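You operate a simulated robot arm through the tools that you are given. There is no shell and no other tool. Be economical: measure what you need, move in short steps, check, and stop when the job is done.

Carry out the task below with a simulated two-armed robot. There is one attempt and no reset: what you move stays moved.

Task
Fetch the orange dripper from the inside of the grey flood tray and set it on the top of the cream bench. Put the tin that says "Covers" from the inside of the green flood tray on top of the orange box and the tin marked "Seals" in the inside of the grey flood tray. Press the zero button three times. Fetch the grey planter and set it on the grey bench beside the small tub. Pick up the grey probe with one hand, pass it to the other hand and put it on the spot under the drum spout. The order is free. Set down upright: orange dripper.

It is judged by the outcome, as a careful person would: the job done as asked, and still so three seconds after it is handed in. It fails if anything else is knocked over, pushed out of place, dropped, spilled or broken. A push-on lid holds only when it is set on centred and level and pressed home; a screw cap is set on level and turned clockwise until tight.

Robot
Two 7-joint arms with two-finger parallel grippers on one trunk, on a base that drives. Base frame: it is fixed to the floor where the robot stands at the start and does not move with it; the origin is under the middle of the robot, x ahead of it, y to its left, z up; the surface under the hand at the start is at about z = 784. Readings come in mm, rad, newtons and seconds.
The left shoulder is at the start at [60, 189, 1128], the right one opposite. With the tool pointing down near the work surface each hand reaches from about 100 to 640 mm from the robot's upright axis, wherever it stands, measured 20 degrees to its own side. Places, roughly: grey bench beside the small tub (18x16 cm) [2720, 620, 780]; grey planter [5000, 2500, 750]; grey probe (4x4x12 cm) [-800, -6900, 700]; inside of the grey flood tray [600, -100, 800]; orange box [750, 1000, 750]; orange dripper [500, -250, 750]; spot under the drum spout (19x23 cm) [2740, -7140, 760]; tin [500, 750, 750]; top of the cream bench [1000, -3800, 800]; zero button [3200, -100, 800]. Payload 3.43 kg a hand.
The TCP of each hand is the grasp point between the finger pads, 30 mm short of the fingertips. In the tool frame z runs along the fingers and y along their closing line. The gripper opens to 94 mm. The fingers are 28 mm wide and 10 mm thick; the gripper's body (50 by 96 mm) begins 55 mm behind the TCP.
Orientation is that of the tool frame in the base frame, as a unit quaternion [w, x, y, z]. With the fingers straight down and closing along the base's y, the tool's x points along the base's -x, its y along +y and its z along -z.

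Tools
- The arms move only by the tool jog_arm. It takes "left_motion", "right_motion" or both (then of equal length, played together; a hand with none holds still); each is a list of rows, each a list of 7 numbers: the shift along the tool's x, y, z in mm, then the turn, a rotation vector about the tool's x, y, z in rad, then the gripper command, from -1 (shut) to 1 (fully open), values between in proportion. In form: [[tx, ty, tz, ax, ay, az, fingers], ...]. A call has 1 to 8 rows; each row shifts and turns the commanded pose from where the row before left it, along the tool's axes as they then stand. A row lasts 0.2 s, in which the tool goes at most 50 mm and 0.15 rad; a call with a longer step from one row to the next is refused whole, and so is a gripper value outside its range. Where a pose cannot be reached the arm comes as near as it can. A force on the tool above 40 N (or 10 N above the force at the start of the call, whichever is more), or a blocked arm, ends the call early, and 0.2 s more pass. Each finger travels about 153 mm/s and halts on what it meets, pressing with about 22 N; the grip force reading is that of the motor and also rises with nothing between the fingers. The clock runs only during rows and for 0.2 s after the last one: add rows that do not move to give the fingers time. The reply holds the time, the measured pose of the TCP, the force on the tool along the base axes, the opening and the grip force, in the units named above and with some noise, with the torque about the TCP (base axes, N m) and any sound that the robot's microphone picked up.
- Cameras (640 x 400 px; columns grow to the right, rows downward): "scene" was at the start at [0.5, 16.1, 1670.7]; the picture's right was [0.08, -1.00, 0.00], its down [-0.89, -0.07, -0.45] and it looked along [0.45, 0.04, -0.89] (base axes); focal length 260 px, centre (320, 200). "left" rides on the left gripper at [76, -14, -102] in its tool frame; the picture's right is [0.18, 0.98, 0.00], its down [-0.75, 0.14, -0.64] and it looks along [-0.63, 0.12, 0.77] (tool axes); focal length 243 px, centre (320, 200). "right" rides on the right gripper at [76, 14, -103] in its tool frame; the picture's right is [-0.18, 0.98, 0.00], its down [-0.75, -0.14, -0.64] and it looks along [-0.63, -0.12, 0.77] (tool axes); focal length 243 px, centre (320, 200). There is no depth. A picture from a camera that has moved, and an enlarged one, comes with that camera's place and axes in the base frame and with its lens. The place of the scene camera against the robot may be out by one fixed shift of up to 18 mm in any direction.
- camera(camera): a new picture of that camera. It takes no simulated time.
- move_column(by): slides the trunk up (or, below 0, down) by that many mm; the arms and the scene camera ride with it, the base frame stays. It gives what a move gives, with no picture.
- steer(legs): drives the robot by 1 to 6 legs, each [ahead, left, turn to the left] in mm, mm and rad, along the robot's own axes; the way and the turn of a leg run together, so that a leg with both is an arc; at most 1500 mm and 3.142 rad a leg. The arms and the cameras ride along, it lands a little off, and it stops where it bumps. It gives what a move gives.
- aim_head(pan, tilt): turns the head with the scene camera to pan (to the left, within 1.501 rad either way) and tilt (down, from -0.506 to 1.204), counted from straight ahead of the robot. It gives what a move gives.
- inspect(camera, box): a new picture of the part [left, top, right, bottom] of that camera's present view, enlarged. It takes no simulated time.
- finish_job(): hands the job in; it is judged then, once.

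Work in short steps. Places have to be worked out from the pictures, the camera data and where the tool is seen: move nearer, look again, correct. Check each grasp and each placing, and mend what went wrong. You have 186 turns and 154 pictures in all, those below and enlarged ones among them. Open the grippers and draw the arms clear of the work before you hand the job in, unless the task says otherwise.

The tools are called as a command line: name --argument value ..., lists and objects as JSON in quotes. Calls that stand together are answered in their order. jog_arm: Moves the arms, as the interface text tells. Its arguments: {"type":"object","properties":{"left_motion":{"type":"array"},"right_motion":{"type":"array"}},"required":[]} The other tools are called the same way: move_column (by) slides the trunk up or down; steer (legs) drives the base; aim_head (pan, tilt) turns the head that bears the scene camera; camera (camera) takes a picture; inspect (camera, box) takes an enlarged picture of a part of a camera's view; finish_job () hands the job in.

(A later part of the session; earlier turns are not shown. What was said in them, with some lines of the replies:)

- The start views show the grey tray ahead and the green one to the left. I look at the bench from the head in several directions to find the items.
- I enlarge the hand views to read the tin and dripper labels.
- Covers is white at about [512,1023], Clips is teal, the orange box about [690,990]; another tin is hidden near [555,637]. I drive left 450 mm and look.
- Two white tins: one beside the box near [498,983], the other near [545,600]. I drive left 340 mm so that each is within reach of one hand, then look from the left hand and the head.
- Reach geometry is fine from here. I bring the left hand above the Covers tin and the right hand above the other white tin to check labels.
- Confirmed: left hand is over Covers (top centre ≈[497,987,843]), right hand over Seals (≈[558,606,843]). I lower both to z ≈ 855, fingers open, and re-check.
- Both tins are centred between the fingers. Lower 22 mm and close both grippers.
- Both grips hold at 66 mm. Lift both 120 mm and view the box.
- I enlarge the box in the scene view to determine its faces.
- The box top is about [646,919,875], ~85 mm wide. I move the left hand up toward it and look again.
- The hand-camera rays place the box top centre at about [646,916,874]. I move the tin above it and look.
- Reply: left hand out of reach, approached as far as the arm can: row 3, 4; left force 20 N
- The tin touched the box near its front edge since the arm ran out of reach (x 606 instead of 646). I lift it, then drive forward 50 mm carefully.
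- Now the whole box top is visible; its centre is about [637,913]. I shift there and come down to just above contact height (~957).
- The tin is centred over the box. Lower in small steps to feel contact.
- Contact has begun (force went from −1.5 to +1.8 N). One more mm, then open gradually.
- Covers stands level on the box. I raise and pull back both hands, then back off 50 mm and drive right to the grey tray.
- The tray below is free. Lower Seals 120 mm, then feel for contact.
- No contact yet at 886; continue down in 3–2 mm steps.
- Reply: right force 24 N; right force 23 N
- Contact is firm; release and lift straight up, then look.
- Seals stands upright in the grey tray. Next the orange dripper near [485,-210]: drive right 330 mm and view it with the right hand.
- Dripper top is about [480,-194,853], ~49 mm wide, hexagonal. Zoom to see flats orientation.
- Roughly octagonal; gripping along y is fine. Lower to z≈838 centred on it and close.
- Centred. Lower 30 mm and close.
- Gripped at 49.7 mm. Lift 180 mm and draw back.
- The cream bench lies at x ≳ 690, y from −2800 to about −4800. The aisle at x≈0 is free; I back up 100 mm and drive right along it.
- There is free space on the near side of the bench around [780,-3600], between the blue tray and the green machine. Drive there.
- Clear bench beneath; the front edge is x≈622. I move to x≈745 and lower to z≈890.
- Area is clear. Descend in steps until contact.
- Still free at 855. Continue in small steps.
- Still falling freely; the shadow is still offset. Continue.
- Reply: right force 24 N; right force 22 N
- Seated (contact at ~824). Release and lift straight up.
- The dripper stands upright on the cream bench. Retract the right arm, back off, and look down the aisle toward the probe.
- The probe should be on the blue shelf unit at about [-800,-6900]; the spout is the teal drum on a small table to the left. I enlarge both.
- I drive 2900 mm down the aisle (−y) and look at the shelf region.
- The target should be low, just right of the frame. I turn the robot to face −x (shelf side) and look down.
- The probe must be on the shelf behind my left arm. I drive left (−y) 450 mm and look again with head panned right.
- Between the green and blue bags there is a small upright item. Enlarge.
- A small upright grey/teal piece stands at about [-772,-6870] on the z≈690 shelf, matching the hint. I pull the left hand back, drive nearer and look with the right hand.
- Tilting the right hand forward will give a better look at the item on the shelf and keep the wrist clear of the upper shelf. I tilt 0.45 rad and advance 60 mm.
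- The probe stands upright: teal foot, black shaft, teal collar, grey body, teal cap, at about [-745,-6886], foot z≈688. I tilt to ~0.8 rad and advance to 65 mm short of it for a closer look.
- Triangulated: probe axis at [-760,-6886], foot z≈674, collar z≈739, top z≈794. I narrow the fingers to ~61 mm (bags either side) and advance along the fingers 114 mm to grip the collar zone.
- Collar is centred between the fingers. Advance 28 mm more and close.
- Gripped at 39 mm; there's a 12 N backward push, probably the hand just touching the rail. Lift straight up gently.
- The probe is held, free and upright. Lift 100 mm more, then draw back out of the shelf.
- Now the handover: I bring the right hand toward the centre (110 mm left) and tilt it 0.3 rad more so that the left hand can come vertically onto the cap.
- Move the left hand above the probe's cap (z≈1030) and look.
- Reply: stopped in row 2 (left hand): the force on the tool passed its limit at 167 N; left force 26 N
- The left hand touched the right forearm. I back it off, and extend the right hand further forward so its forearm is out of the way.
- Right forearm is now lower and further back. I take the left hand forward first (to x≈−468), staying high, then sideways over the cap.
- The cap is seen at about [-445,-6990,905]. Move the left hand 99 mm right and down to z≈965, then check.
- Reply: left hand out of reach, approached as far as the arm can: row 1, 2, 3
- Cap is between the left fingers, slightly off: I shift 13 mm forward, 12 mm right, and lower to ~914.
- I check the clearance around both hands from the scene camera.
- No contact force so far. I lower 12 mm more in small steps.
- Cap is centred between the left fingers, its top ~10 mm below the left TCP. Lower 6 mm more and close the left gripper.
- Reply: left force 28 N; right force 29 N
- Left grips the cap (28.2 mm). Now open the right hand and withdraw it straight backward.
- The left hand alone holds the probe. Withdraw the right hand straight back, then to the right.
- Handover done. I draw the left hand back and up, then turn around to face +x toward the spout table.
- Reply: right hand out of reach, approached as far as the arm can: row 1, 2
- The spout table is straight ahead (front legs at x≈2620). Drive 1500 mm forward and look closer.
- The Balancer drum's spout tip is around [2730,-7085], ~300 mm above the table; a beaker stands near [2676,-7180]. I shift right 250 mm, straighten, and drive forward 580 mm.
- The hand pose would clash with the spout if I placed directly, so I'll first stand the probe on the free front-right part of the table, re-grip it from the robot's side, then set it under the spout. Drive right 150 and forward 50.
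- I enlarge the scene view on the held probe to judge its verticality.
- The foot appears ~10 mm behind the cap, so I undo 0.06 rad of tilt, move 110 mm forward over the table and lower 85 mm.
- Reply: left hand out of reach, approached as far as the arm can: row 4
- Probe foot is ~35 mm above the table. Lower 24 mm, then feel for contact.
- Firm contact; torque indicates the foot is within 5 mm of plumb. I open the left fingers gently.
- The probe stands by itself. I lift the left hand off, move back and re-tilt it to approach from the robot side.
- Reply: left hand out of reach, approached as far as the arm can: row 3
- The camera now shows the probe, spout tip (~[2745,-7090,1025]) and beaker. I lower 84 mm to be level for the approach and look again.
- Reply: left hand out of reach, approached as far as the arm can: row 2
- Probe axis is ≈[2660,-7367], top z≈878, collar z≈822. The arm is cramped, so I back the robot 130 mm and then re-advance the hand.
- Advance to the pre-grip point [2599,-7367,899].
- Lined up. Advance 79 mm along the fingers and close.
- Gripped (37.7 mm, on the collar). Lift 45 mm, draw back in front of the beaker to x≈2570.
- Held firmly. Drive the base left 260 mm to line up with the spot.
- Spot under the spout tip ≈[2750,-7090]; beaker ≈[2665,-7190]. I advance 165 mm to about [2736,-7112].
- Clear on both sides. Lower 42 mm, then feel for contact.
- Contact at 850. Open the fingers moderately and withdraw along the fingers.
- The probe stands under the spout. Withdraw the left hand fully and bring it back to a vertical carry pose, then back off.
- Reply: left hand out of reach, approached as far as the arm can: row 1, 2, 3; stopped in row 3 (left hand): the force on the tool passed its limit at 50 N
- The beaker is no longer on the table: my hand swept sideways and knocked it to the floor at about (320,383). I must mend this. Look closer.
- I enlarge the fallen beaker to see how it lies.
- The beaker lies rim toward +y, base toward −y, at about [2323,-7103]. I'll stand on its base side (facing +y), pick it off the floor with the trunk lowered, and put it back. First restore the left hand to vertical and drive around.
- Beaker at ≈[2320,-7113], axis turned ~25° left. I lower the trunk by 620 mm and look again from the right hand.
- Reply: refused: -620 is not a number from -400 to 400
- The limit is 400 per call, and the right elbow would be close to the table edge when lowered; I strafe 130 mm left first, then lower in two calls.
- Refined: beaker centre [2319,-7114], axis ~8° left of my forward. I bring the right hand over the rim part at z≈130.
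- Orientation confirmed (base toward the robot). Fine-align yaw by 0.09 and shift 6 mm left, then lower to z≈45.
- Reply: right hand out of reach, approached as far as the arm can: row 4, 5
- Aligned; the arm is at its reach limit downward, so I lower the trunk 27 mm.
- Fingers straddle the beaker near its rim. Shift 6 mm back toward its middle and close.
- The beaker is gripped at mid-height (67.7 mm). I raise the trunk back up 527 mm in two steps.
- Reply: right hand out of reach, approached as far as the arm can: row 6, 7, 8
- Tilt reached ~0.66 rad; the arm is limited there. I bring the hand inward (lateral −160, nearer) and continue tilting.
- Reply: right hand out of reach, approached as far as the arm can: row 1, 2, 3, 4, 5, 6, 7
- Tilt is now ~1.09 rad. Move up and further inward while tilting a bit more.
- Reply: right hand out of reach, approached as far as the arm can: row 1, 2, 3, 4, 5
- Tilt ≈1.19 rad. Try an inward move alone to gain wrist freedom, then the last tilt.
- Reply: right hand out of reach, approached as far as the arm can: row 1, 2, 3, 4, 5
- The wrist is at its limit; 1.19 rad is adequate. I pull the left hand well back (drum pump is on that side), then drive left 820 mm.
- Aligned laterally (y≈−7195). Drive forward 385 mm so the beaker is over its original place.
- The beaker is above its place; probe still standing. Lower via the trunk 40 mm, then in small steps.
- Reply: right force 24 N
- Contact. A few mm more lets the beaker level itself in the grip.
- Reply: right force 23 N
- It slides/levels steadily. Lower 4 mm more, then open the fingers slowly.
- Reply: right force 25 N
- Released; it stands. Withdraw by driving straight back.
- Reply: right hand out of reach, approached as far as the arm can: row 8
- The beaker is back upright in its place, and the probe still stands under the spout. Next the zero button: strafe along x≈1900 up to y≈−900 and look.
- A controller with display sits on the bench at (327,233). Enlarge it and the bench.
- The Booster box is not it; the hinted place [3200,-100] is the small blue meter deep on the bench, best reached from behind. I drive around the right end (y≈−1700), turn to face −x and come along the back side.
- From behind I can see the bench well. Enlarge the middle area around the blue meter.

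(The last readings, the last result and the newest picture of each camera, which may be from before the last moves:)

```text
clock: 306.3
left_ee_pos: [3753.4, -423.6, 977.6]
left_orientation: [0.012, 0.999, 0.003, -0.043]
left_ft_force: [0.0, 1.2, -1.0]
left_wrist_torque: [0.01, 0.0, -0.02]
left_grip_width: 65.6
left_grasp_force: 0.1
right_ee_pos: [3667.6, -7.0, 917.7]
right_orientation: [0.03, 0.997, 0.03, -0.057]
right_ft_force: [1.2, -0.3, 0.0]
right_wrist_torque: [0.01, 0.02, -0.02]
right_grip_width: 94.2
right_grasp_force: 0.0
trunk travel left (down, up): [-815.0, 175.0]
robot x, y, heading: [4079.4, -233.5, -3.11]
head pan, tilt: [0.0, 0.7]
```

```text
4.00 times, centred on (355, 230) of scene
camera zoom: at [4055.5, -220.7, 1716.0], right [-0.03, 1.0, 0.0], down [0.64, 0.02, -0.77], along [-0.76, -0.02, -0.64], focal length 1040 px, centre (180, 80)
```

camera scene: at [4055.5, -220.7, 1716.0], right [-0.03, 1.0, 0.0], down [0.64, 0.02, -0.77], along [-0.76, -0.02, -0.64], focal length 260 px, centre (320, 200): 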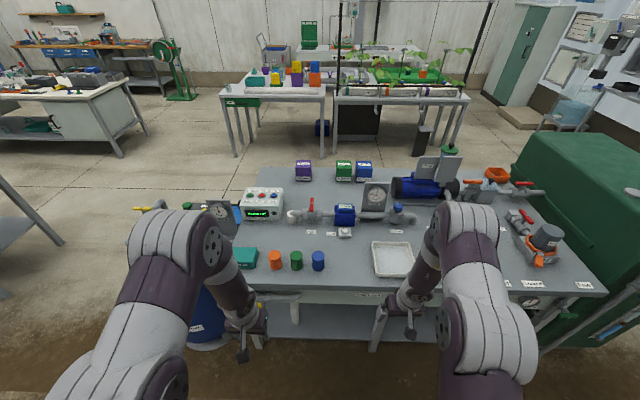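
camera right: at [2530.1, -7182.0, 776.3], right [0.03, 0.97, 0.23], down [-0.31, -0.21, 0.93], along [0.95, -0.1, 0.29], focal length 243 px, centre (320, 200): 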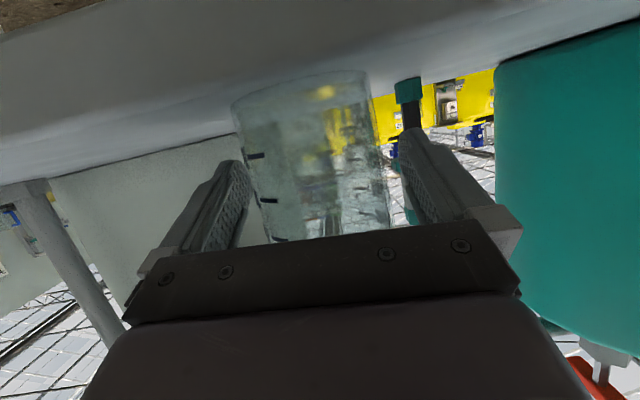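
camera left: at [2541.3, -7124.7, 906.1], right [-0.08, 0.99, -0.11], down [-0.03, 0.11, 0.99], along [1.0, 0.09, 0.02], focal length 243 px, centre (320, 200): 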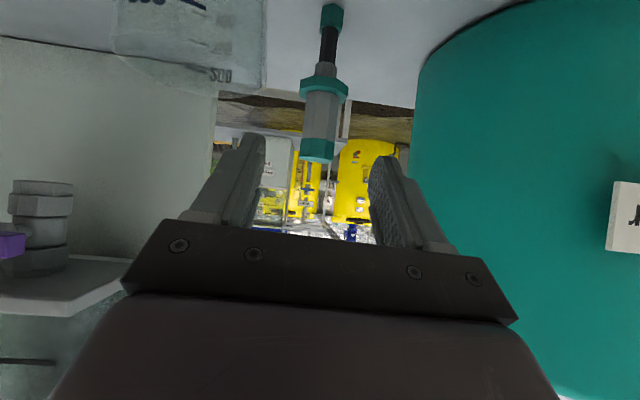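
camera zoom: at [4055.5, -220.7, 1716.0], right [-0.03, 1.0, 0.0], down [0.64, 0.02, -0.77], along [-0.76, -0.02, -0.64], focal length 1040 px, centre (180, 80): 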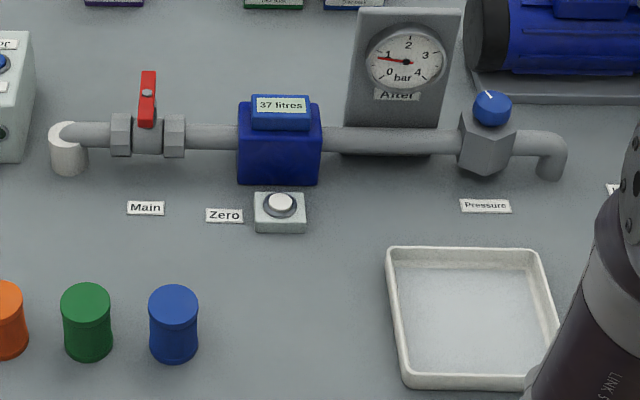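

The Zero button is the white one at ≈[3203,-117] on a small grey box. Drive forward 290 mm and align heading, then view with the right hand.

steer --legs '[[290, 0, -0.03]]'

jog_arm --right_motion '[[-20, 20, 0, 0, 0.05, 0, 0], [-20, 20, 0, 0, 0.06, 0, -0.5], [-20, 20, 0, 0, 0, 0.06, -1], [-20, 20, 0, 0, 0, 0, -1], [-20, 15, 0, 0, 0, 0, -1]]'

camera --camera "right"

```text
clock: 308.3
left_ee_pos: [3457.9, -420.5, 978.9]
left_orientation: [0.012, 0.999, -0.011, -0.043]
left_ft_force: [-0.6, 0.0, 0.0]
left_wrist_torque: [0.0, -0.03, 0.03]
left_grip_width: 65.8
left_grasp_force: 0.1
right_ee_pos: [3382.6, -0.9, 918.7]
right_orientation: [0.031, 0.998, 0.016, -0.058]
right_ft_force: [-0.4, -0.4, -0.1]
right_wrist_torque: [-0.02, 0.02, 0.0]
right_grip_width: 93.8
right_grasp_force: 0.1
trunk travel left (down, up): [-815.0, 175.0]
robot x, y, heading: [3791.7, -237.3, -3.143]
head pan, tilt: [0.0, 0.7]
```

```text
clock: 309.5
left_ee_pos: [3456.3, -420.2, 976.3]
left_orientation: [0.011, 0.999, -0.011, -0.042]
left_ft_force: [0.1, 0.3, 0.1]
left_wrist_torque: [0.0, 0.0, 0.01]
left_grip_width: 65.7
left_grasp_force: 0.0
right_ee_pos: [3285.9, -92.2, 926.0]
right_orientation: [0.029, 0.999, -0.012, -0.001]
right_ft_force: [-0.3, 0.3, 0.1]
right_wrist_torque: [0.04, 0.01, -0.01]
right_grip_width: 0.0
right_grasp_force: 22.1
right hand out of reach, approached as far as the arm can: row 1
trunk travel left (down, up): [-815.0, 175.0]
robot x, y, heading: [3791.6, -235.8, -3.136]
head pan, tilt: [0.0, 0.7]
```

```text
15 pictures are left
camera right: at [3362.2, -102.2, 1030.8], right [-0.21, -0.98, 0.06], down [-0.75, 0.2, 0.63], along [-0.63, 0.09, -0.77], focal length 243 px, centre (320, 200)
```

right: 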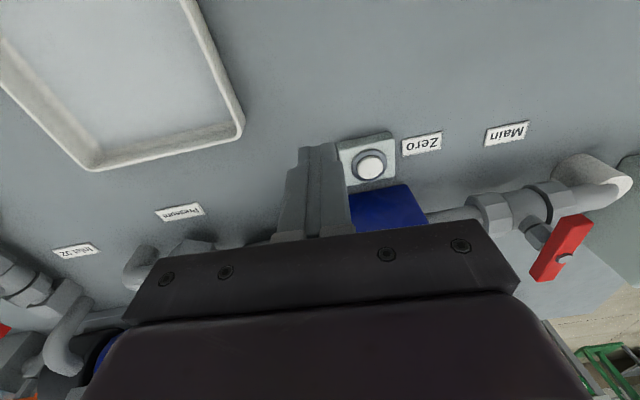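

Button top ≈[3213,-141]. I move the closed fingertips above it at z≈885 and re-check.

jog_arm --right_motion '[[-24, 16, 4, -0.03, 0, 0, -1], [-24, 16, 4, -0.028, 0, 0, -1], [-24, 16, 4, 0, 0, 0, -1], [0, 0, 15, 0, 0, 0, -1], [0, 0, 14, 0, 0, 0, -1]]'

camera --camera "right"

```text
clock: 310.7
left_ee_pos: [3457.2, -420.6, 977.1]
left_orientation: [0.011, 0.999, -0.011, -0.043]
left_ft_force: [-0.4, 0.0, -0.5]
left_wrist_torque: [0.03, 0.04, 0.01]
left_grip_width: 65.9
left_grasp_force: 0.0
right_ee_pos: [3212.1, -143.8, 891.0]
right_orientation: [0.057, 0.998, -0.012, -0.002]
right_ft_force: [-0.1, 0.3, 1.0]
right_wrist_torque: [0.03, 0.0, 0.01]
right_grip_width: 0.0
right_grasp_force: 21.8
trunk travel left (down, up): [-815.0, 175.0]
robot x, y, heading: [3791.7, -237.1, -3.139]
head pan, tilt: [0.0, 0.7]
```

```text
14 pictures are left
camera right: at [3289.3, -147.6, 995.0], right [-0.21, -0.97, 0.11], down [-0.75, 0.23, 0.62], along [-0.63, 0.04, -0.77], focal length 243 px, centre (320, 200)
```

right: 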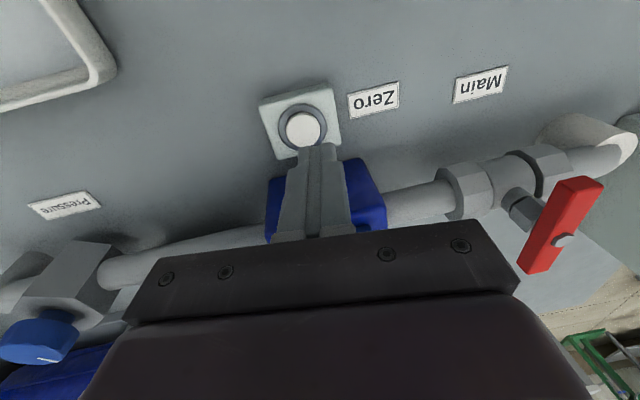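

Two rays give the button top at [3214.5,-140,812]. Correct the roll, centre, and lower the tips to 8 mm above the button.

jog_arm --right_motion '[[1.2, -2, 0, 0.057, 0, 0, -1], [1.2, -2, 0, 0.057, 0, 0, -1], [0, 0, 15, 0, 0, 0, -1], [0, 0, 14, 0, 0, 0, -1], [0, 0, 12, 0, 0, 0, -1]]'

inspect --camera "right" --box '[220, 60, 420, 260]'

```text
clock: 311.9
left_ee_pos: [3457.1, -421.0, 979.0]
left_orientation: [0.012, 0.999, -0.01, -0.042]
left_ft_force: [0.2, -0.1, -0.4]
left_wrist_torque: [-0.02, 0.0, 0.0]
left_grip_width: 65.9
left_grasp_force: 0.1
right_ee_pos: [3213.7, -139.8, 850.2]
right_orientation: [0.0, 1.0, -0.013, -0.001]
right_ft_force: [-0.3, 0.5, -0.9]
right_wrist_torque: [-0.02, 0.0, 0.0]
right_grip_width: 0.1
right_grasp_force: 22.2
trunk travel left (down, up): [-815.0, 175.0]
robot x, y, heading: [3793.6, -237.5, -3.14]
head pan, tilt: [0.0, 0.7]
```

```text
2.00 times, centred on (320, 160) of right
camera zoom: at [3291.1, -155.4, 952.9], right [-0.21, -0.98, 0.0], down [-0.75, 0.16, 0.64], along [-0.63, 0.13, -0.77], focal length 485 px, centre (320, 280)
```

zoom: 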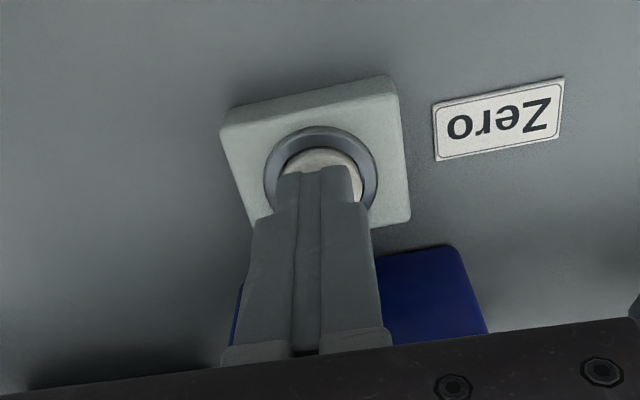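

Fingertips are centred over the button. Press down in small steps and read force/sound.

jog_arm --right_motion '[[0, 0, 4, 0, 0, 0, -1], [0, 0, 3, 0, 0, 0, -1], [0, 0, 2, 0, 0, 0, -1], [0, 0, 2, 0, 0, 0, -1]]'

```text
clock: 312.9
left_ee_pos: [3457.2, -420.0, 977.7]
left_orientation: [0.012, 0.999, -0.011, -0.042]
left_ft_force: [-0.1, 0.9, -0.6]
left_wrist_torque: [-0.01, 0.0, 0.03]
left_grip_width: 65.8
left_grasp_force: 0.0
right_ee_pos: [3214.8, -140.3, 838.0]
right_orientation: [0.001, 1.0, -0.012, -0.002]
right_ft_force: [-0.4, 0.1, 1.7]
right_wrist_torque: [0.04, -0.03, 0.03]
right_grip_width: 0.0
right_grasp_force: 22.3
trunk travel left (down, up): [-815.0, 175.0]
robot x, y, heading: [3790.8, -238.9, -3.138]
head pan, tilt: [0.0, 0.7]
```

jog_arm --right_motion '[[0, 0, 1.5, 0, 0, 0, -1], [0, 0, 1.5, 0, 0, 0, -1]]'

```text
clock: 313.5
left_ee_pos: [3458.2, -420.2, 978.2]
left_orientation: [0.011, 0.999, -0.011, -0.042]
left_ft_force: [0.3, 0.1, -0.4]
left_wrist_torque: [0.01, 0.01, -0.02]
left_grip_width: 65.9
left_grasp_force: 0.2
right_ee_pos: [3215.2, -139.9, 835.2]
right_orientation: [0.001, 1.0, -0.012, -0.002]
right_ft_force: [-0.7, 2.4, 3.5]
right_wrist_torque: [0.08, 0.02, 0.02]
right_grip_width: 0.2
right_grasp_force: 22.1
trunk travel left (down, up): [-815.0, 175.0]
robot x, y, heading: [3789.8, -233.5, -3.139]
head pan, tilt: [0.0, 0.7]
heard: click
```

A click: press 1. Release fully (8 mm up) and press again.

jog_arm --right_motion '[[0, 0, -5, 0, 0, 0, -1], [0, 0, -4, 0, 0, 0, -1], [0, 0, 0, 0, 0, 0, -1]]'

jog_arm --right_motion '[[0, 0, 4, 0, 0, 0, -1], [0, 0, 3, 0, 0, 0, -1], [0, 0, 1.5, 0, 0, 0, -1], [0, 0, 0.8, 0, 0, 0, -1]]'

jog_arm --right_motion '[[0, 0, -5, 0, 0, 0, -1], [0, 0, -4, 0, 0, 0, -1], [0, 0, 0, 0, 0, 0, -1]]'

```text
clock: 314.3
left_ee_pos: [3457.6, -420.6, 978.2]
left_orientation: [0.012, 0.999, -0.01, -0.042]
left_ft_force: [0.0, -0.1, -0.2]
left_wrist_torque: [-0.02, -0.01, 0.01]
left_grip_width: 65.8
left_grasp_force: 0.0
right_ee_pos: [3215.4, -141.1, 844.4]
right_orientation: [0.001, 1.0, -0.012, -0.001]
right_ft_force: [-0.5, -0.3, 0.5]
right_wrist_torque: [-0.01, 0.02, 0.01]
right_grip_width: 0.0
right_grasp_force: 21.6
trunk travel left (down, up): [-815.0, 175.0]
robot x, y, heading: [3785.5, -234.8, -3.138]
head pan, tilt: [0.0, 0.7]
```

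```text
clock: 315.3
left_ee_pos: [3456.3, -420.6, 977.5]
left_orientation: [0.012, 0.999, -0.011, -0.043]
left_ft_force: [0.0, -0.3, 0.6]
left_wrist_torque: [-0.02, 0.0, 0.02]
left_grip_width: 65.7
left_grasp_force: 0.0
right_ee_pos: [3214.0, -140.4, 835.7]
right_orientation: [0.001, 1.0, -0.012, -0.001]
right_ft_force: [-0.5, 1.7, 3.5]
right_wrist_torque: [0.07, -0.04, 0.05]
right_grip_width: 0.0
right_grasp_force: 21.8
trunk travel left (down, up): [-815.0, 175.0]
robot x, y, heading: [3788.5, -237.7, -3.141]
head pan, tilt: [0.0, 0.7]
heard: click
```

```text
clock: 316.1
left_ee_pos: [3457.5, -420.5, 978.7]
left_orientation: [0.012, 0.999, -0.011, -0.043]
left_ft_force: [-0.5, 0.5, -0.1]
left_wrist_torque: [0.0, 0.01, 0.02]
left_grip_width: 66.1
left_grasp_force: 0.0
right_ee_pos: [3214.6, -140.2, 843.5]
right_orientation: [0.0, 1.0, -0.012, -0.001]
right_ft_force: [-0.3, 0.2, -0.4]
right_wrist_torque: [0.02, 0.0, -0.02]
right_grip_width: 0.4
right_grasp_force: 22.3
trunk travel left (down, up): [-815.0, 175.0]
robot x, y, heading: [3790.6, -234.1, -3.138]
head pan, tilt: [0.0, 0.7]
```

Second click heard. Third press, then lift well clear.

jog_arm --right_motion '[[0, 0, 4, 0, 0, 0, -1], [0, 0, 3, 0, 0, 0, -1], [0, 0, 1.5, 0, 0, 0, -1], [0, 0, 0.6, 0, 0, 0, -1]]'

jog_arm --right_motion '[[0, 0, -10, 0, 0, 0, -1], [0, 0, -35, 0, 0, 0, -1], [0, 0, -40, 0, 0, 0, -1], [30, 0, -20, 0, 0, 0, -0.5], [40, 0, 0, 0, 0, 0, 0.5], [40, 0, 0, 0, 0, 0, 1], [40, 0, 0, 0, 0, 0, 1]]'

```text
clock: 317.1
left_ee_pos: [3456.2, -420.3, 977.9]
left_orientation: [0.012, 0.999, -0.011, -0.042]
left_ft_force: [-0.4, 0.0, -0.1]
left_wrist_torque: [0.01, -0.01, 0.03]
left_grip_width: 65.7
left_grasp_force: 0.1
right_ee_pos: [3212.6, -140.6, 834.8]
right_orientation: [0.001, 1.0, -0.013, -0.002]
right_ft_force: [-0.7, 1.1, 2.5]
right_wrist_torque: [0.05, 0.02, 0.02]
right_grip_width: 0.2
right_grasp_force: 22.0
trunk travel left (down, up): [-815.0, 175.0]
robot x, y, heading: [3793.2, -233.0, -3.138]
head pan, tilt: [0.0, 0.7]
heard: click
```

```text
clock: 318.7
left_ee_pos: [3459.4, -420.1, 978.3]
left_orientation: [0.012, 0.999, -0.01, -0.043]
left_ft_force: [0.6, 0.2, 0.2]
left_wrist_torque: [-0.01, -0.04, 0.01]
left_grip_width: 65.9
left_grasp_force: 0.0
right_ee_pos: [3367.3, -141.3, 940.6]
right_orientation: [0.001, 1.0, -0.012, -0.002]
right_ft_force: [-0.1, -1.0, -0.6]
right_wrist_torque: [0.0, 0.02, 0.01]
right_grip_width: 94.1
right_grasp_force: 0.0
trunk travel left (down, up): [-815.0, 175.0]
robot x, y, heading: [3789.7, -235.1, -3.14]
head pan, tilt: [0.0, 0.7]
```

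Three clicks counted. Now the planter: back off, turn to face +x and strafe to y≈2300 near the wooden table at x≈5030.

steer --legs '[[-650, 0, 0], [0, 0, 3.14], [0, 1400, 0], [0, 1150, 0]]'

aim_head --pan 0.0 --tilt 0.75

camera --camera "scene"

```text
clock: 341.8
left_ee_pos: [4727.8, 2493.6, 977.4]
left_orientation: [0.043, 0.008, 0.999, 0.012]
left_ft_force: [0.4, 0.7, 0.5]
left_wrist_torque: [0.0, 0.01, 0.04]
left_grip_width: 65.9
left_grasp_force: 0.0
right_ee_pos: [4819.9, 2215.5, 938.9]
right_orientation: [0.001, 0.009, 1.0, 0.001]
right_ft_force: [0.0, 0.7, 0.2]
right_wrist_torque: [0.01, 0.0, -0.02]
right_grip_width: 93.9
right_grasp_force: 0.1
trunk travel left (down, up): [-815.0, 175.0]
robot x, y, heading: [4396.4, 2306.7, 0.006]
head pan, tilt: [0.0, 0.7]
```

```text
clock: 342.4
left_ee_pos: [4728.8, 2493.3, 977.5]
left_orientation: [0.043, 0.008, 0.999, 0.011]
left_ft_force: [0.1, -0.1, 0.5]
left_wrist_torque: [0.02, -0.02, 0.0]
left_grip_width: 65.8
left_grasp_force: 0.0
right_ee_pos: [4819.6, 2215.1, 939.3]
right_orientation: [0.002, 0.009, 1.0, 0.0]
right_ft_force: [-0.2, -0.8, 0.0]
right_wrist_torque: [0.02, 0.0, -0.02]
right_grip_width: 94.2
right_grasp_force: 0.1
trunk travel left (down, up): [-815.0, 175.0]
robot x, y, heading: [4397.0, 2306.7, 0.008]
head pan, tilt: [0.0, 0.75]
```

```text
12 pictures are left
camera scene: at [4415.7, 2318.6, 1711.7], right [0.01, -1.0, 0.0], down [-0.68, 0.0, -0.73], along [0.73, 0.0, -0.68], focal length 260 px, centre (320, 200)
```

scene: 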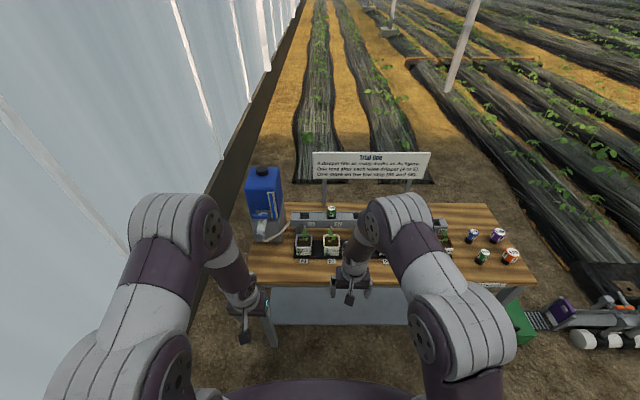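

Small planters stand at (303,243) and (332,243), others hidden by the right arm. Enlarge.

inspect --camera "scene" --box '[270, 195, 470, 295]'

```text
3.20 times, centred on (370, 245) of scene
camera zoom: at [4415.7, 2318.6, 1711.7], right [0.01, -1.0, 0.0], down [-0.68, 0.0, -0.73], along [0.73, 0.0, -0.68], focal length 832 px, centre (160, 56)
```

zoom: 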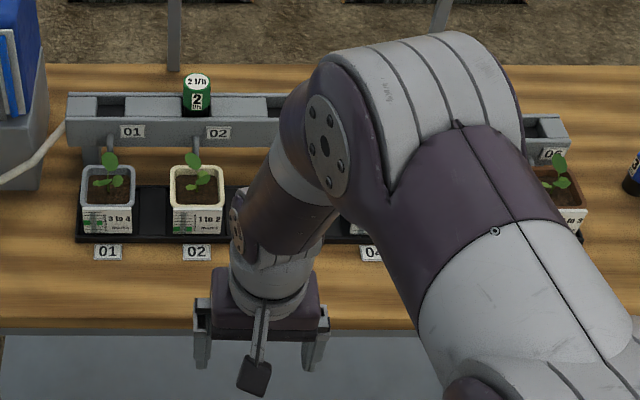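

Planter 01 has the grey rim (≈[5100,2380]). Drive nearer (180 ahead, 90 right), level the left hand, and look with it.

steer --legs '[[180, -90, -0.006]]'

jog_arm --left_motion '[[-25, 0, 0, 0, 0.086, 0, 1], [-25, 0, 0, 0, 0, 0, 1], [-20, 0, 0, 0, 0, 0, 1]]'

camera --camera "left"

```text
clock: 344.0
left_ee_pos: [4909.2, 2402.4, 977.5]
left_orientation: [0.043, 0.012, 0.999, 0.011]
left_ft_force: [0.2, 0.9, 1.0]
left_wrist_torque: [-0.02, 0.01, 0.01]
left_grip_width: 65.6
left_grasp_force: 0.0
right_ee_pos: [4998.6, 2124.1, 939.1]
right_orientation: [0.002, 0.012, 1.0, 0.001]
right_ft_force: [0.7, -0.4, 0.5]
right_wrist_torque: [-0.01, 0.01, -0.01]
right_grip_width: 94.2
right_grasp_force: 0.1
trunk travel left (down, up): [-815.0, 175.0]
robot x, y, heading: [4575.4, 2217.5, 0.001]
head pan, tilt: [0.0, 0.75]
```

```text
clock: 344.8
left_ee_pos: [4979.2, 2401.6, 980.0]
left_orientation: [-0.001, 0.011, 1.0, 0.012]
left_ft_force: [-0.2, -0.8, 0.2]
left_wrist_torque: [0.0, -0.01, -0.01]
left_grip_width: 94.1
left_grasp_force: 0.1
right_ee_pos: [5000.4, 2124.3, 939.2]
right_orientation: [0.0, 0.012, 1.0, 0.002]
right_ft_force: [-0.8, 0.1, 0.1]
right_wrist_torque: [0.0, 0.03, 0.01]
right_grip_width: 93.8
right_grasp_force: 0.1
trunk travel left (down, up): [-815.0, 175.0]
robot x, y, heading: [4578.5, 2220.1, 0.002]
head pan, tilt: [0.0, 0.75]
```

```text
10 pictures are left
camera left: at [4902.0, 2388.3, 1082.2], right [-0.16, 0.99, 0.02], down [0.76, 0.11, 0.64], along [0.63, 0.12, -0.76], focal length 243 px, centre (320, 200)
```

left: 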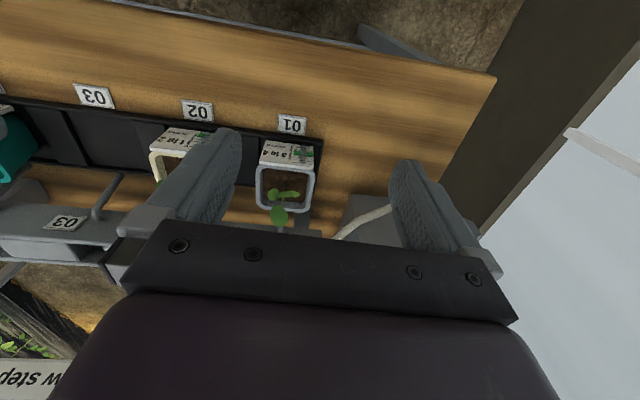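

01 is the grey one, with rim centre ≈[5078,2380,857]; the plant sticks up, so I tilt the hand forward 0.6 rad and go to a pre-grip point.

jog_arm --left_motion '[[0, 0, 0, 0, -0.15, 0, 1], [0, 0, 0, 0, -0.15, 0, 1], [0, 0, 0, 0, -0.15, 0, 1], [0, 0, 0, 0, -0.15, 0, 1], [-0.7, -7.2, 30.3, 0, 0, 0, 1], [-0.7, -7.2, 30.3, 0, 0, 0, 1], [-0.7, -7.2, 30.3, 0, 0, 0, 1]]'

camera --camera "left"

```text
clock: 346.4
left_ee_pos: [5034.5, 2379.6, 904.7]
left_orientation: [0.296, 0.014, 0.955, 0.009]
left_ft_force: [-0.3, 0.1, 0.3]
left_wrist_torque: [0.03, -0.01, 0.01]
left_grip_width: 94.0
left_grasp_force: 0.0
left hand out of reach, approached as far as the arm can: row 4
right_ee_pos: [5000.0, 2124.0, 938.6]
right_orientation: [0.001, 0.013, 1.0, 0.0]
right_ft_force: [0.8, -0.3, 0.7]
right_wrist_torque: [-0.02, 0.01, -0.02]
right_grip_width: 93.9
right_grasp_force: 0.3
trunk travel left (down, up): [-815.0, 175.0]
robot x, y, heading: [4575.1, 2216.9, -0.001]
head pan, tilt: [0.0, 0.75]
```

```text
9 pictures are left
camera left: at [4911.8, 2368.8, 944.5], right [-0.13, 0.99, -0.08], down [0.26, 0.11, 0.96], along [0.96, 0.1, -0.27], focal length 243 px, centre (320, 200)
```

left: 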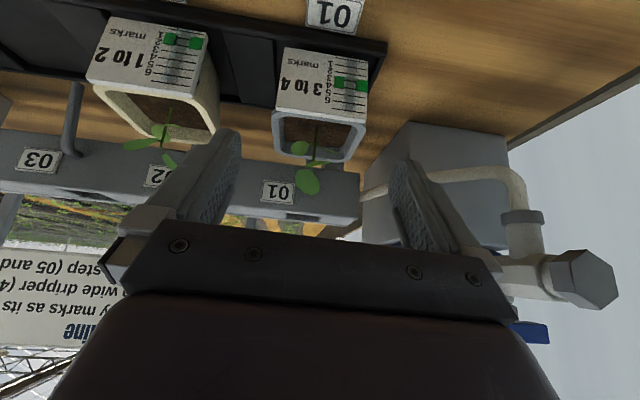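

Pot front face x≈5060, rim z≈842, centre ≈[5092,2380]. Advance 83 mm along the fingers to TCP ≈[5085,2380,838] and close.

jog_arm --left_motion '[[-1, 0, 28, 0, 0, 0, 1], [-1, 0, 28, 0, 0, 0, 1], [-1.4, 0, 27, 0, 0, 0, 1], [0, 0, 0, 0, 0, 0, 0.7], [0, 0, 0, 0, 0, 0, 0.3], [0, 0, 0, 0, 0, 0, -0.3], [0, 0, 0, 0, 0, 0, -1], [0, 0, 0, 0, 0, 0, -1]]'

camera --camera "left"

```text
clock: 348.2
left_ee_pos: [5082.3, 2379.4, 837.7]
left_orientation: [0.294, 0.014, 0.956, 0.009]
left_ft_force: [-0.8, 0.3, -0.8]
left_wrist_torque: [-0.03, 0.02, -0.01]
left_grip_width: 73.3
left_grasp_force: 22.0
right_ee_pos: [4999.9, 2122.6, 938.1]
right_orientation: [0.001, 0.011, 1.0, 0.001]
right_ft_force: [0.1, 0.5, -0.6]
right_wrist_torque: [0.01, 0.01, 0.0]
right_grip_width: 93.9
right_grasp_force: 0.1
trunk travel left (down, up): [-815.0, 175.0]
robot x, y, heading: [4578.6, 2218.2, 0.001]
head pan, tilt: [0.0, 0.75]
```

```text
8 pictures are left
camera left: at [4960.5, 2368.9, 879.4], right [-0.13, 0.99, -0.08], down [0.26, 0.11, 0.96], along [0.96, 0.1, -0.28], focal length 243 px, centre (320, 200)
```

left: 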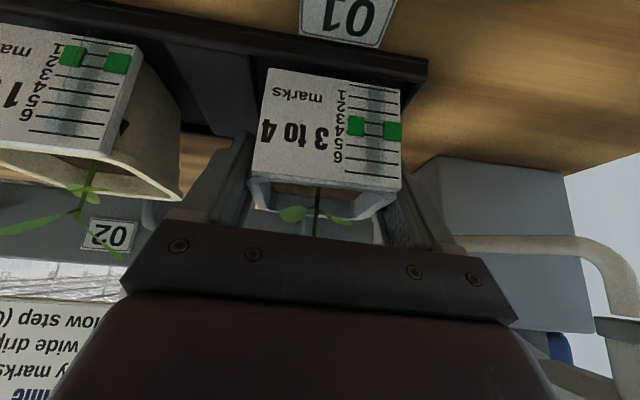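

Gripped at the rim (73.3 mm). Lift 12 mm, draw back toward me, and rise.

jog_arm --left_motion '[[-3.4, 0, -5, 0, 0, 0, -1], [-5.6, 0, -8.2, 0, 0, 0, -1], [19.1, 0, -25.2, 0, 0, 0, -1], [19.1, 0, -25.2, 0, 0, 0, -1], [19.1, 0, -25.2, 0, 0, 0, -1], [-14, 0, -20.6, 0, 0, 0, -1], [-14, 0, -20.6, 0, 0, 0, -1]]'

camera --camera "left"

```text
clock: 349.8
left_ee_pos: [4990.6, 2378.8, 936.0]
left_orientation: [0.295, 0.013, 0.955, 0.009]
left_ft_force: [0.2, -0.2, -0.1]
left_wrist_torque: [-0.01, -0.01, 0.0]
left_grip_width: 73.0
left_grasp_force: 21.9
right_ee_pos: [5000.0, 2124.1, 938.6]
right_orientation: [0.002, 0.011, 1.0, 0.001]
right_ft_force: [-1.0, 0.5, 0.9]
right_wrist_torque: [-0.01, -0.01, -0.01]
right_grip_width: 94.1
right_grasp_force: 0.0
trunk travel left (down, up): [-815.0, 175.0]
robot x, y, heading: [4571.2, 2219.0, -0.001]
head pan, tilt: [0.0, 0.75]
```

```text
7 pictures are left
camera left: at [4869.5, 2367.6, 977.3], right [-0.13, 0.99, -0.08], down [0.26, 0.11, 0.96], along [0.96, 0.1, -0.27], focal length 243 px, centre (320, 200)
```

left: 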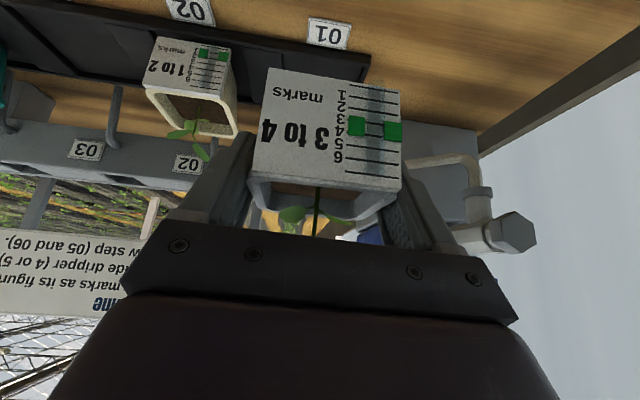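

The planter is held securely. Carry it around the bench: back off, strafe to y≈−1700, reverse to x≈1900.

steer --legs '[[-200, 0, 0], [0, -1500, 0], [0, -1500, 0], [0, -920, 0], [-1500, 0, 0], [-970, 0, 0]]'

```text
clock: 381.4
left_ee_pos: [2279.9, -1499.0, 934.4]
left_orientation: [0.295, 0.015, 0.955, 0.008]
left_ft_force: [0.7, 0.0, -1.8]
left_wrist_torque: [0.01, -0.01, -0.01]
left_grip_width: 72.8
left_grasp_force: 22.0
right_ee_pos: [2286.5, -1754.1, 939.2]
right_orientation: [0.001, 0.014, 1.0, 0.001]
right_ft_force: [0.2, 0.3, 0.0]
right_wrist_torque: [0.02, 0.01, -0.01]
right_grip_width: 93.7
right_grasp_force: 0.0
trunk travel left (down, up): [-815.0, 175.0]
robot x, y, heading: [1861.6, -1656.1, -0.005]
head pan, tilt: [0.0, 0.75]
```

Now strafe up to y≈483 in front of the bench's left part and look.

steer --legs '[[0, 1500, 0], [0, 640, 0.005]]'

aim_head --pan 0.25 --tilt 0.75

camera --camera "scene"

```text
clock: 392.1
left_ee_pos: [2264.3, 655.8, 935.4]
left_orientation: [0.295, 0.008, 0.956, 0.01]
left_ft_force: [0.4, 0.9, -1.0]
left_wrist_torque: [0.02, 0.01, 0.04]
left_grip_width: 73.2
left_grasp_force: 21.8
right_ee_pos: [2276.2, 401.2, 939.4]
right_orientation: [0.001, 0.005, 1.0, 0.0]
right_ft_force: [-0.1, 0.4, 0.3]
right_wrist_torque: [-0.01, 0.02, 0.01]
right_grip_width: 94.1
right_grasp_force: 0.0
trunk travel left (down, up): [-815.0, 175.0]
robot x, y, heading: [1851.5, 490.0, 0.018]
head pan, tilt: [0.0, 0.75]
```

```text
clock: 392.9
left_ee_pos: [2263.8, 655.5, 937.4]
left_orientation: [0.295, 0.007, 0.955, 0.01]
left_ft_force: [0.4, -0.1, -1.0]
left_wrist_torque: [0.0, 0.01, 0.04]
left_grip_width: 72.7
left_grasp_force: 22.2
right_ee_pos: [2277.0, 400.9, 938.7]
right_orientation: [0.001, 0.006, 1.0, 0.001]
right_ft_force: [-0.1, -0.5, 0.5]
right_wrist_torque: [0.01, 0.0, 0.01]
right_grip_width: 94.0
right_grasp_force: 0.1
trunk travel left (down, up): [-815.0, 175.0]
robot x, y, heading: [1847.8, 490.0, 0.018]
head pan, tilt: [0.25, 0.75]
```

```text
6 pictures are left
camera scene: at [1868.5, 520.7, 1711.7], right [0.26, -0.97, 0.0], down [-0.66, -0.18, -0.73], along [0.71, 0.19, -0.68], focal length 260 px, centre (320, 200)
```

scene: 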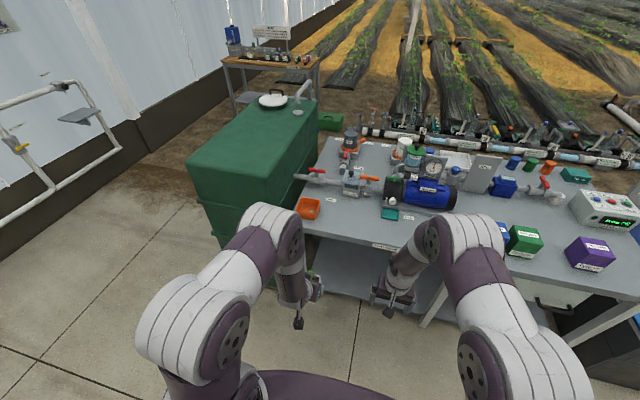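

The orange tub is at ≈[2755,805]; the spot to its right (≈[2720,625]) is free. Drive 452 mm forward with 35 mm right correction.

steer --legs '[[0, -35, -0.018], [452, 0, 0]]'

camera --camera "left"

```text
clock: 396.0
left_ee_pos: [2718.1, 618.1, 936.3]
left_orientation: [0.294, 0.012, 0.956, 0.009]
left_ft_force: [0.8, 0.6, -0.5]
left_wrist_torque: [0.0, 0.04, -0.01]
left_grip_width: 72.8
left_grasp_force: 22.1
right_ee_pos: [2728.2, 361.7, 940.2]
right_orientation: [0.001, 0.01, 1.0, -0.001]
right_ft_force: [-0.1, 0.6, -0.1]
right_wrist_torque: [0.01, 0.03, -0.02]
right_grip_width: 93.9
right_grasp_force: 0.0
trunk travel left (down, up): [-815.0, 175.0]
robot x, y, heading: [2305.3, 452.6, 0.007]
head pan, tilt: [0.25, 0.75]
```

```text
5 pictures are left
camera left: at [2596.6, 605.0, 977.0], right [-0.14, 0.99, -0.08], down [0.26, 0.11, 0.96], along [0.96, 0.11, -0.28], focal length 243 px, centre (320, 200)
```

left: 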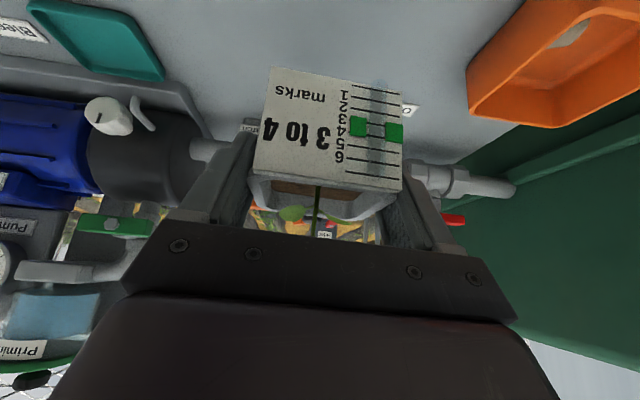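

Well placed. I raise and retract the right hand, then lower the planter with the trunk 85 mm, then in small steps.

jog_arm --right_motion '[[0, 0, -35, 0, 0, 0, 1], [20, 0, -35, 0, 0, 0, 1], [30, 0, -35, 0, 0, 0, 1], [40, 0, -10, 0, 0, 0, 1], [40, 0, 0, 0, 0, 0, 1]]'

move_column --by -85

move_column --by -6

move_column --by -4

```text
clock: 397.2
left_ee_pos: [2716.5, 617.3, 935.4]
left_orientation: [0.296, 0.011, 0.955, 0.01]
left_ft_force: [-0.2, -0.8, -1.0]
left_wrist_torque: [-0.02, 0.0, 0.02]
left_grip_width: 73.0
left_grasp_force: 21.7
right_ee_pos: [2597.2, 362.7, 1051.8]
right_orientation: [0.002, 0.01, 1.0, 0.001]
right_ft_force: [-0.2, -0.2, 0.2]
right_wrist_torque: [-0.02, -0.02, 0.0]
right_grip_width: 94.3
right_grasp_force: 0.0
trunk travel left (down, up): [-815.0, 175.0]
robot x, y, heading: [2301.7, 455.5, 0.01]
head pan, tilt: [0.25, 0.75]
```

```text
clock: 398.4
left_ee_pos: [2719.3, 617.8, 851.7]
left_orientation: [0.295, 0.012, 0.955, 0.01]
left_ft_force: [0.1, -0.1, -1.7]
left_wrist_torque: [0.0, 0.02, 0.01]
left_grip_width: 72.8
left_grasp_force: 21.5
right_ee_pos: [2598.8, 364.3, 965.6]
right_orientation: [0.001, 0.01, 1.0, 0.001]
right_ft_force: [0.9, 0.2, 0.5]
right_wrist_torque: [-0.07, 0.01, 0.01]
right_grip_width: 94.1
right_grasp_force: 0.0
trunk travel left (down, up): [-730.0, 260.0]
robot x, y, heading: [2303.3, 454.5, 0.008]
head pan, tilt: [0.25, 0.75]
```

```text
clock: 399.0
left_ee_pos: [2718.9, 617.1, 844.8]
left_orientation: [0.295, 0.012, 0.955, 0.009]
left_ft_force: [0.6, 0.2, -0.6]
left_wrist_torque: [0.0, 0.02, 0.0]
left_grip_width: 72.7
left_grasp_force: 21.8
right_ee_pos: [2598.5, 364.1, 960.7]
right_orientation: [0.001, 0.009, 1.0, 0.001]
right_ft_force: [-0.8, -0.3, 0.9]
right_wrist_torque: [0.02, -0.01, -0.02]
right_grip_width: 94.1
right_grasp_force: 0.2
trunk travel left (down, up): [-724.0, 266.0]
robot x, y, heading: [2306.9, 451.6, 0.005]
head pan, tilt: [0.25, 0.75]
```

```text
clock: 399.5
left_ee_pos: [2718.6, 616.8, 841.3]
left_orientation: [0.295, 0.011, 0.955, 0.01]
left_ft_force: [0.2, -0.1, -0.9]
left_wrist_torque: [-0.01, -0.01, 0.02]
left_grip_width: 73.1
left_grasp_force: 21.8
right_ee_pos: [2598.3, 364.6, 956.4]
right_orientation: [0.002, 0.01, 1.0, 0.001]
right_ft_force: [-0.5, -0.1, 0.3]
right_wrist_torque: [-0.01, 0.01, 0.05]
right_grip_width: 94.0
right_grasp_force: 0.0
trunk travel left (down, up): [-720.0, 270.0]
robot x, y, heading: [2300.5, 452.5, 0.011]
head pan, tilt: [0.25, 0.75]
```

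No contact yet; continue in 4-mm steps.

move_column --by -4

move_column --by -3

move_column --by -3

```text
clock: 400.1
left_ee_pos: [2718.5, 616.4, 836.9]
left_orientation: [0.295, 0.011, 0.955, 0.01]
left_ft_force: [-0.6, -0.6, -0.6]
left_wrist_torque: [-0.05, -0.01, -0.03]
left_grip_width: 72.9
left_grasp_force: 21.5
right_ee_pos: [2597.9, 363.7, 951.3]
right_orientation: [0.0, 0.01, 1.0, 0.0]
right_ft_force: [0.1, 0.2, -0.1]
right_wrist_torque: [-0.02, -0.02, -0.03]
right_grip_width: 94.0
right_grasp_force: 0.1
trunk travel left (down, up): [-716.0, 274.0]
robot x, y, heading: [2304.5, 454.2, 0.006]
head pan, tilt: [0.25, 0.75]
```

```text
clock: 400.6
left_ee_pos: [2718.3, 615.6, 834.6]
left_orientation: [0.296, 0.011, 0.955, 0.01]
left_ft_force: [-0.3, 0.0, 4.4]
left_wrist_torque: [-0.14, 0.01, 0.0]
left_grip_width: 72.8
left_grasp_force: 21.5
right_ee_pos: [2599.4, 363.7, 949.4]
right_orientation: [0.002, 0.01, 1.0, 0.001]
right_ft_force: [0.5, 1.5, 0.7]
right_wrist_torque: [-0.01, -0.02, 0.01]
right_grip_width: 94.0
right_grasp_force: 0.0
trunk travel left (down, up): [-713.0, 277.0]
robot x, y, heading: [2302.2, 458.0, 0.009]
head pan, tilt: [0.25, 0.75]
```

```text
clock: 401.1
left_ee_pos: [2718.5, 619.6, 832.6]
left_orientation: [0.298, 0.011, 0.954, 0.009]
left_ft_force: [0.0, 6.2, 19.1]
left_wrist_torque: [-0.08, -0.02, 0.09]
left_grip_width: 73.5
left_grasp_force: 22.2
right_ee_pos: [2597.0, 365.9, 947.3]
right_orientation: [0.002, 0.009, 1.0, 0.001]
right_ft_force: [-1.0, -0.1, 0.1]
right_wrist_torque: [-0.03, 0.02, -0.01]
right_grip_width: 94.1
right_grasp_force: 0.0
trunk travel left (down, up): [-710.0, 280.0]
robot x, y, heading: [2305.0, 456.5, 0.01]
head pan, tilt: [0.25, 0.75]
```

Seated. Open fully and back straight out with the base.

jog_arm --left_motion '[[0, 0, 0, 0, 0, 0, 0.6], [0, 0, 0, 0, 0, 0, 0.8], [0, 0, 0, 0, 0, 0, 1], [0, 0, 0, 0, 0, 0, 1]]'

steer --legs '[[-350, 0, 0]]'

camera --camera "scene"

```text
clock: 402.1
left_ee_pos: [2718.0, 617.0, 832.1]
left_orientation: [0.295, 0.011, 0.955, 0.009]
left_ft_force: [0.6, 0.2, -0.8]
left_wrist_torque: [0.01, -0.02, 0.02]
left_grip_width: 93.9
left_grasp_force: 0.0
right_ee_pos: [2598.3, 364.8, 945.3]
right_orientation: [0.002, 0.009, 1.0, 0.0]
right_ft_force: [-0.1, 0.8, -0.4]
right_wrist_torque: [0.03, -0.01, 0.02]
right_grip_width: 94.1
right_grasp_force: 0.1
trunk travel left (down, up): [-710.0, 280.0]
robot x, y, heading: [2302.5, 453.0, 0.008]
head pan, tilt: [0.25, 0.75]
```

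```text
clock: 404.4
left_ee_pos: [2372.2, 614.3, 831.1]
left_orientation: [0.295, 0.012, 0.955, 0.01]
left_ft_force: [-0.2, 0.1, -0.5]
left_wrist_torque: [0.0, 0.04, 0.02]
left_grip_width: 93.9
left_grasp_force: 0.0
right_ee_pos: [2251.6, 361.5, 946.1]
right_orientation: [0.002, 0.011, 1.0, 0.001]
right_ft_force: [-0.6, 0.5, -0.5]
right_wrist_torque: [-0.01, 0.03, 0.0]
right_grip_width: 93.8
right_grasp_force: 0.0
trunk travel left (down, up): [-710.0, 280.0]
robot x, y, heading: [1955.8, 448.2, 0.0]
head pan, tilt: [0.25, 0.75]
```

```text
4 pictures are left
camera scene: at [1974.8, 483.3, 1606.7], right [0.25, -0.97, 0.0], down [-0.66, -0.17, -0.73], along [0.71, 0.18, -0.68], focal length 260 px, centre (320, 200)
```

scene: 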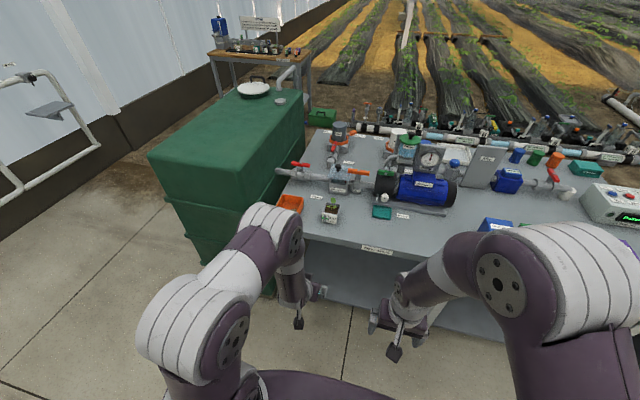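

The planter stands upright beside the tub, the other jobs are done, and both grippers are open and clear. Handing in.

finish_job

```text
The job is handed in.
```

I've handed the job in with every item done, but I knocked a beaker onto the floor on the way. My left hand hit it while pulling back from the drum spout. I picked it up and stood it back upright within about 20 mm of where it was. It looked unbroken, but I couldn't confirm that.

- **Orange dripper:** it stands upright on the cream bench.
- **Tins:** Covers is on top of the orange box, and Seals is in the grey tray.
- **Zero button:** I pressed it three times and heard a click each time.
- **Grey planter:** it is on the grey bench, just right of the orange tub.
- **Grey probe:** I picked it up with the right hand and passed it to the left. I stood it briefly on the table to change grip, and it now stands under the drum spout.
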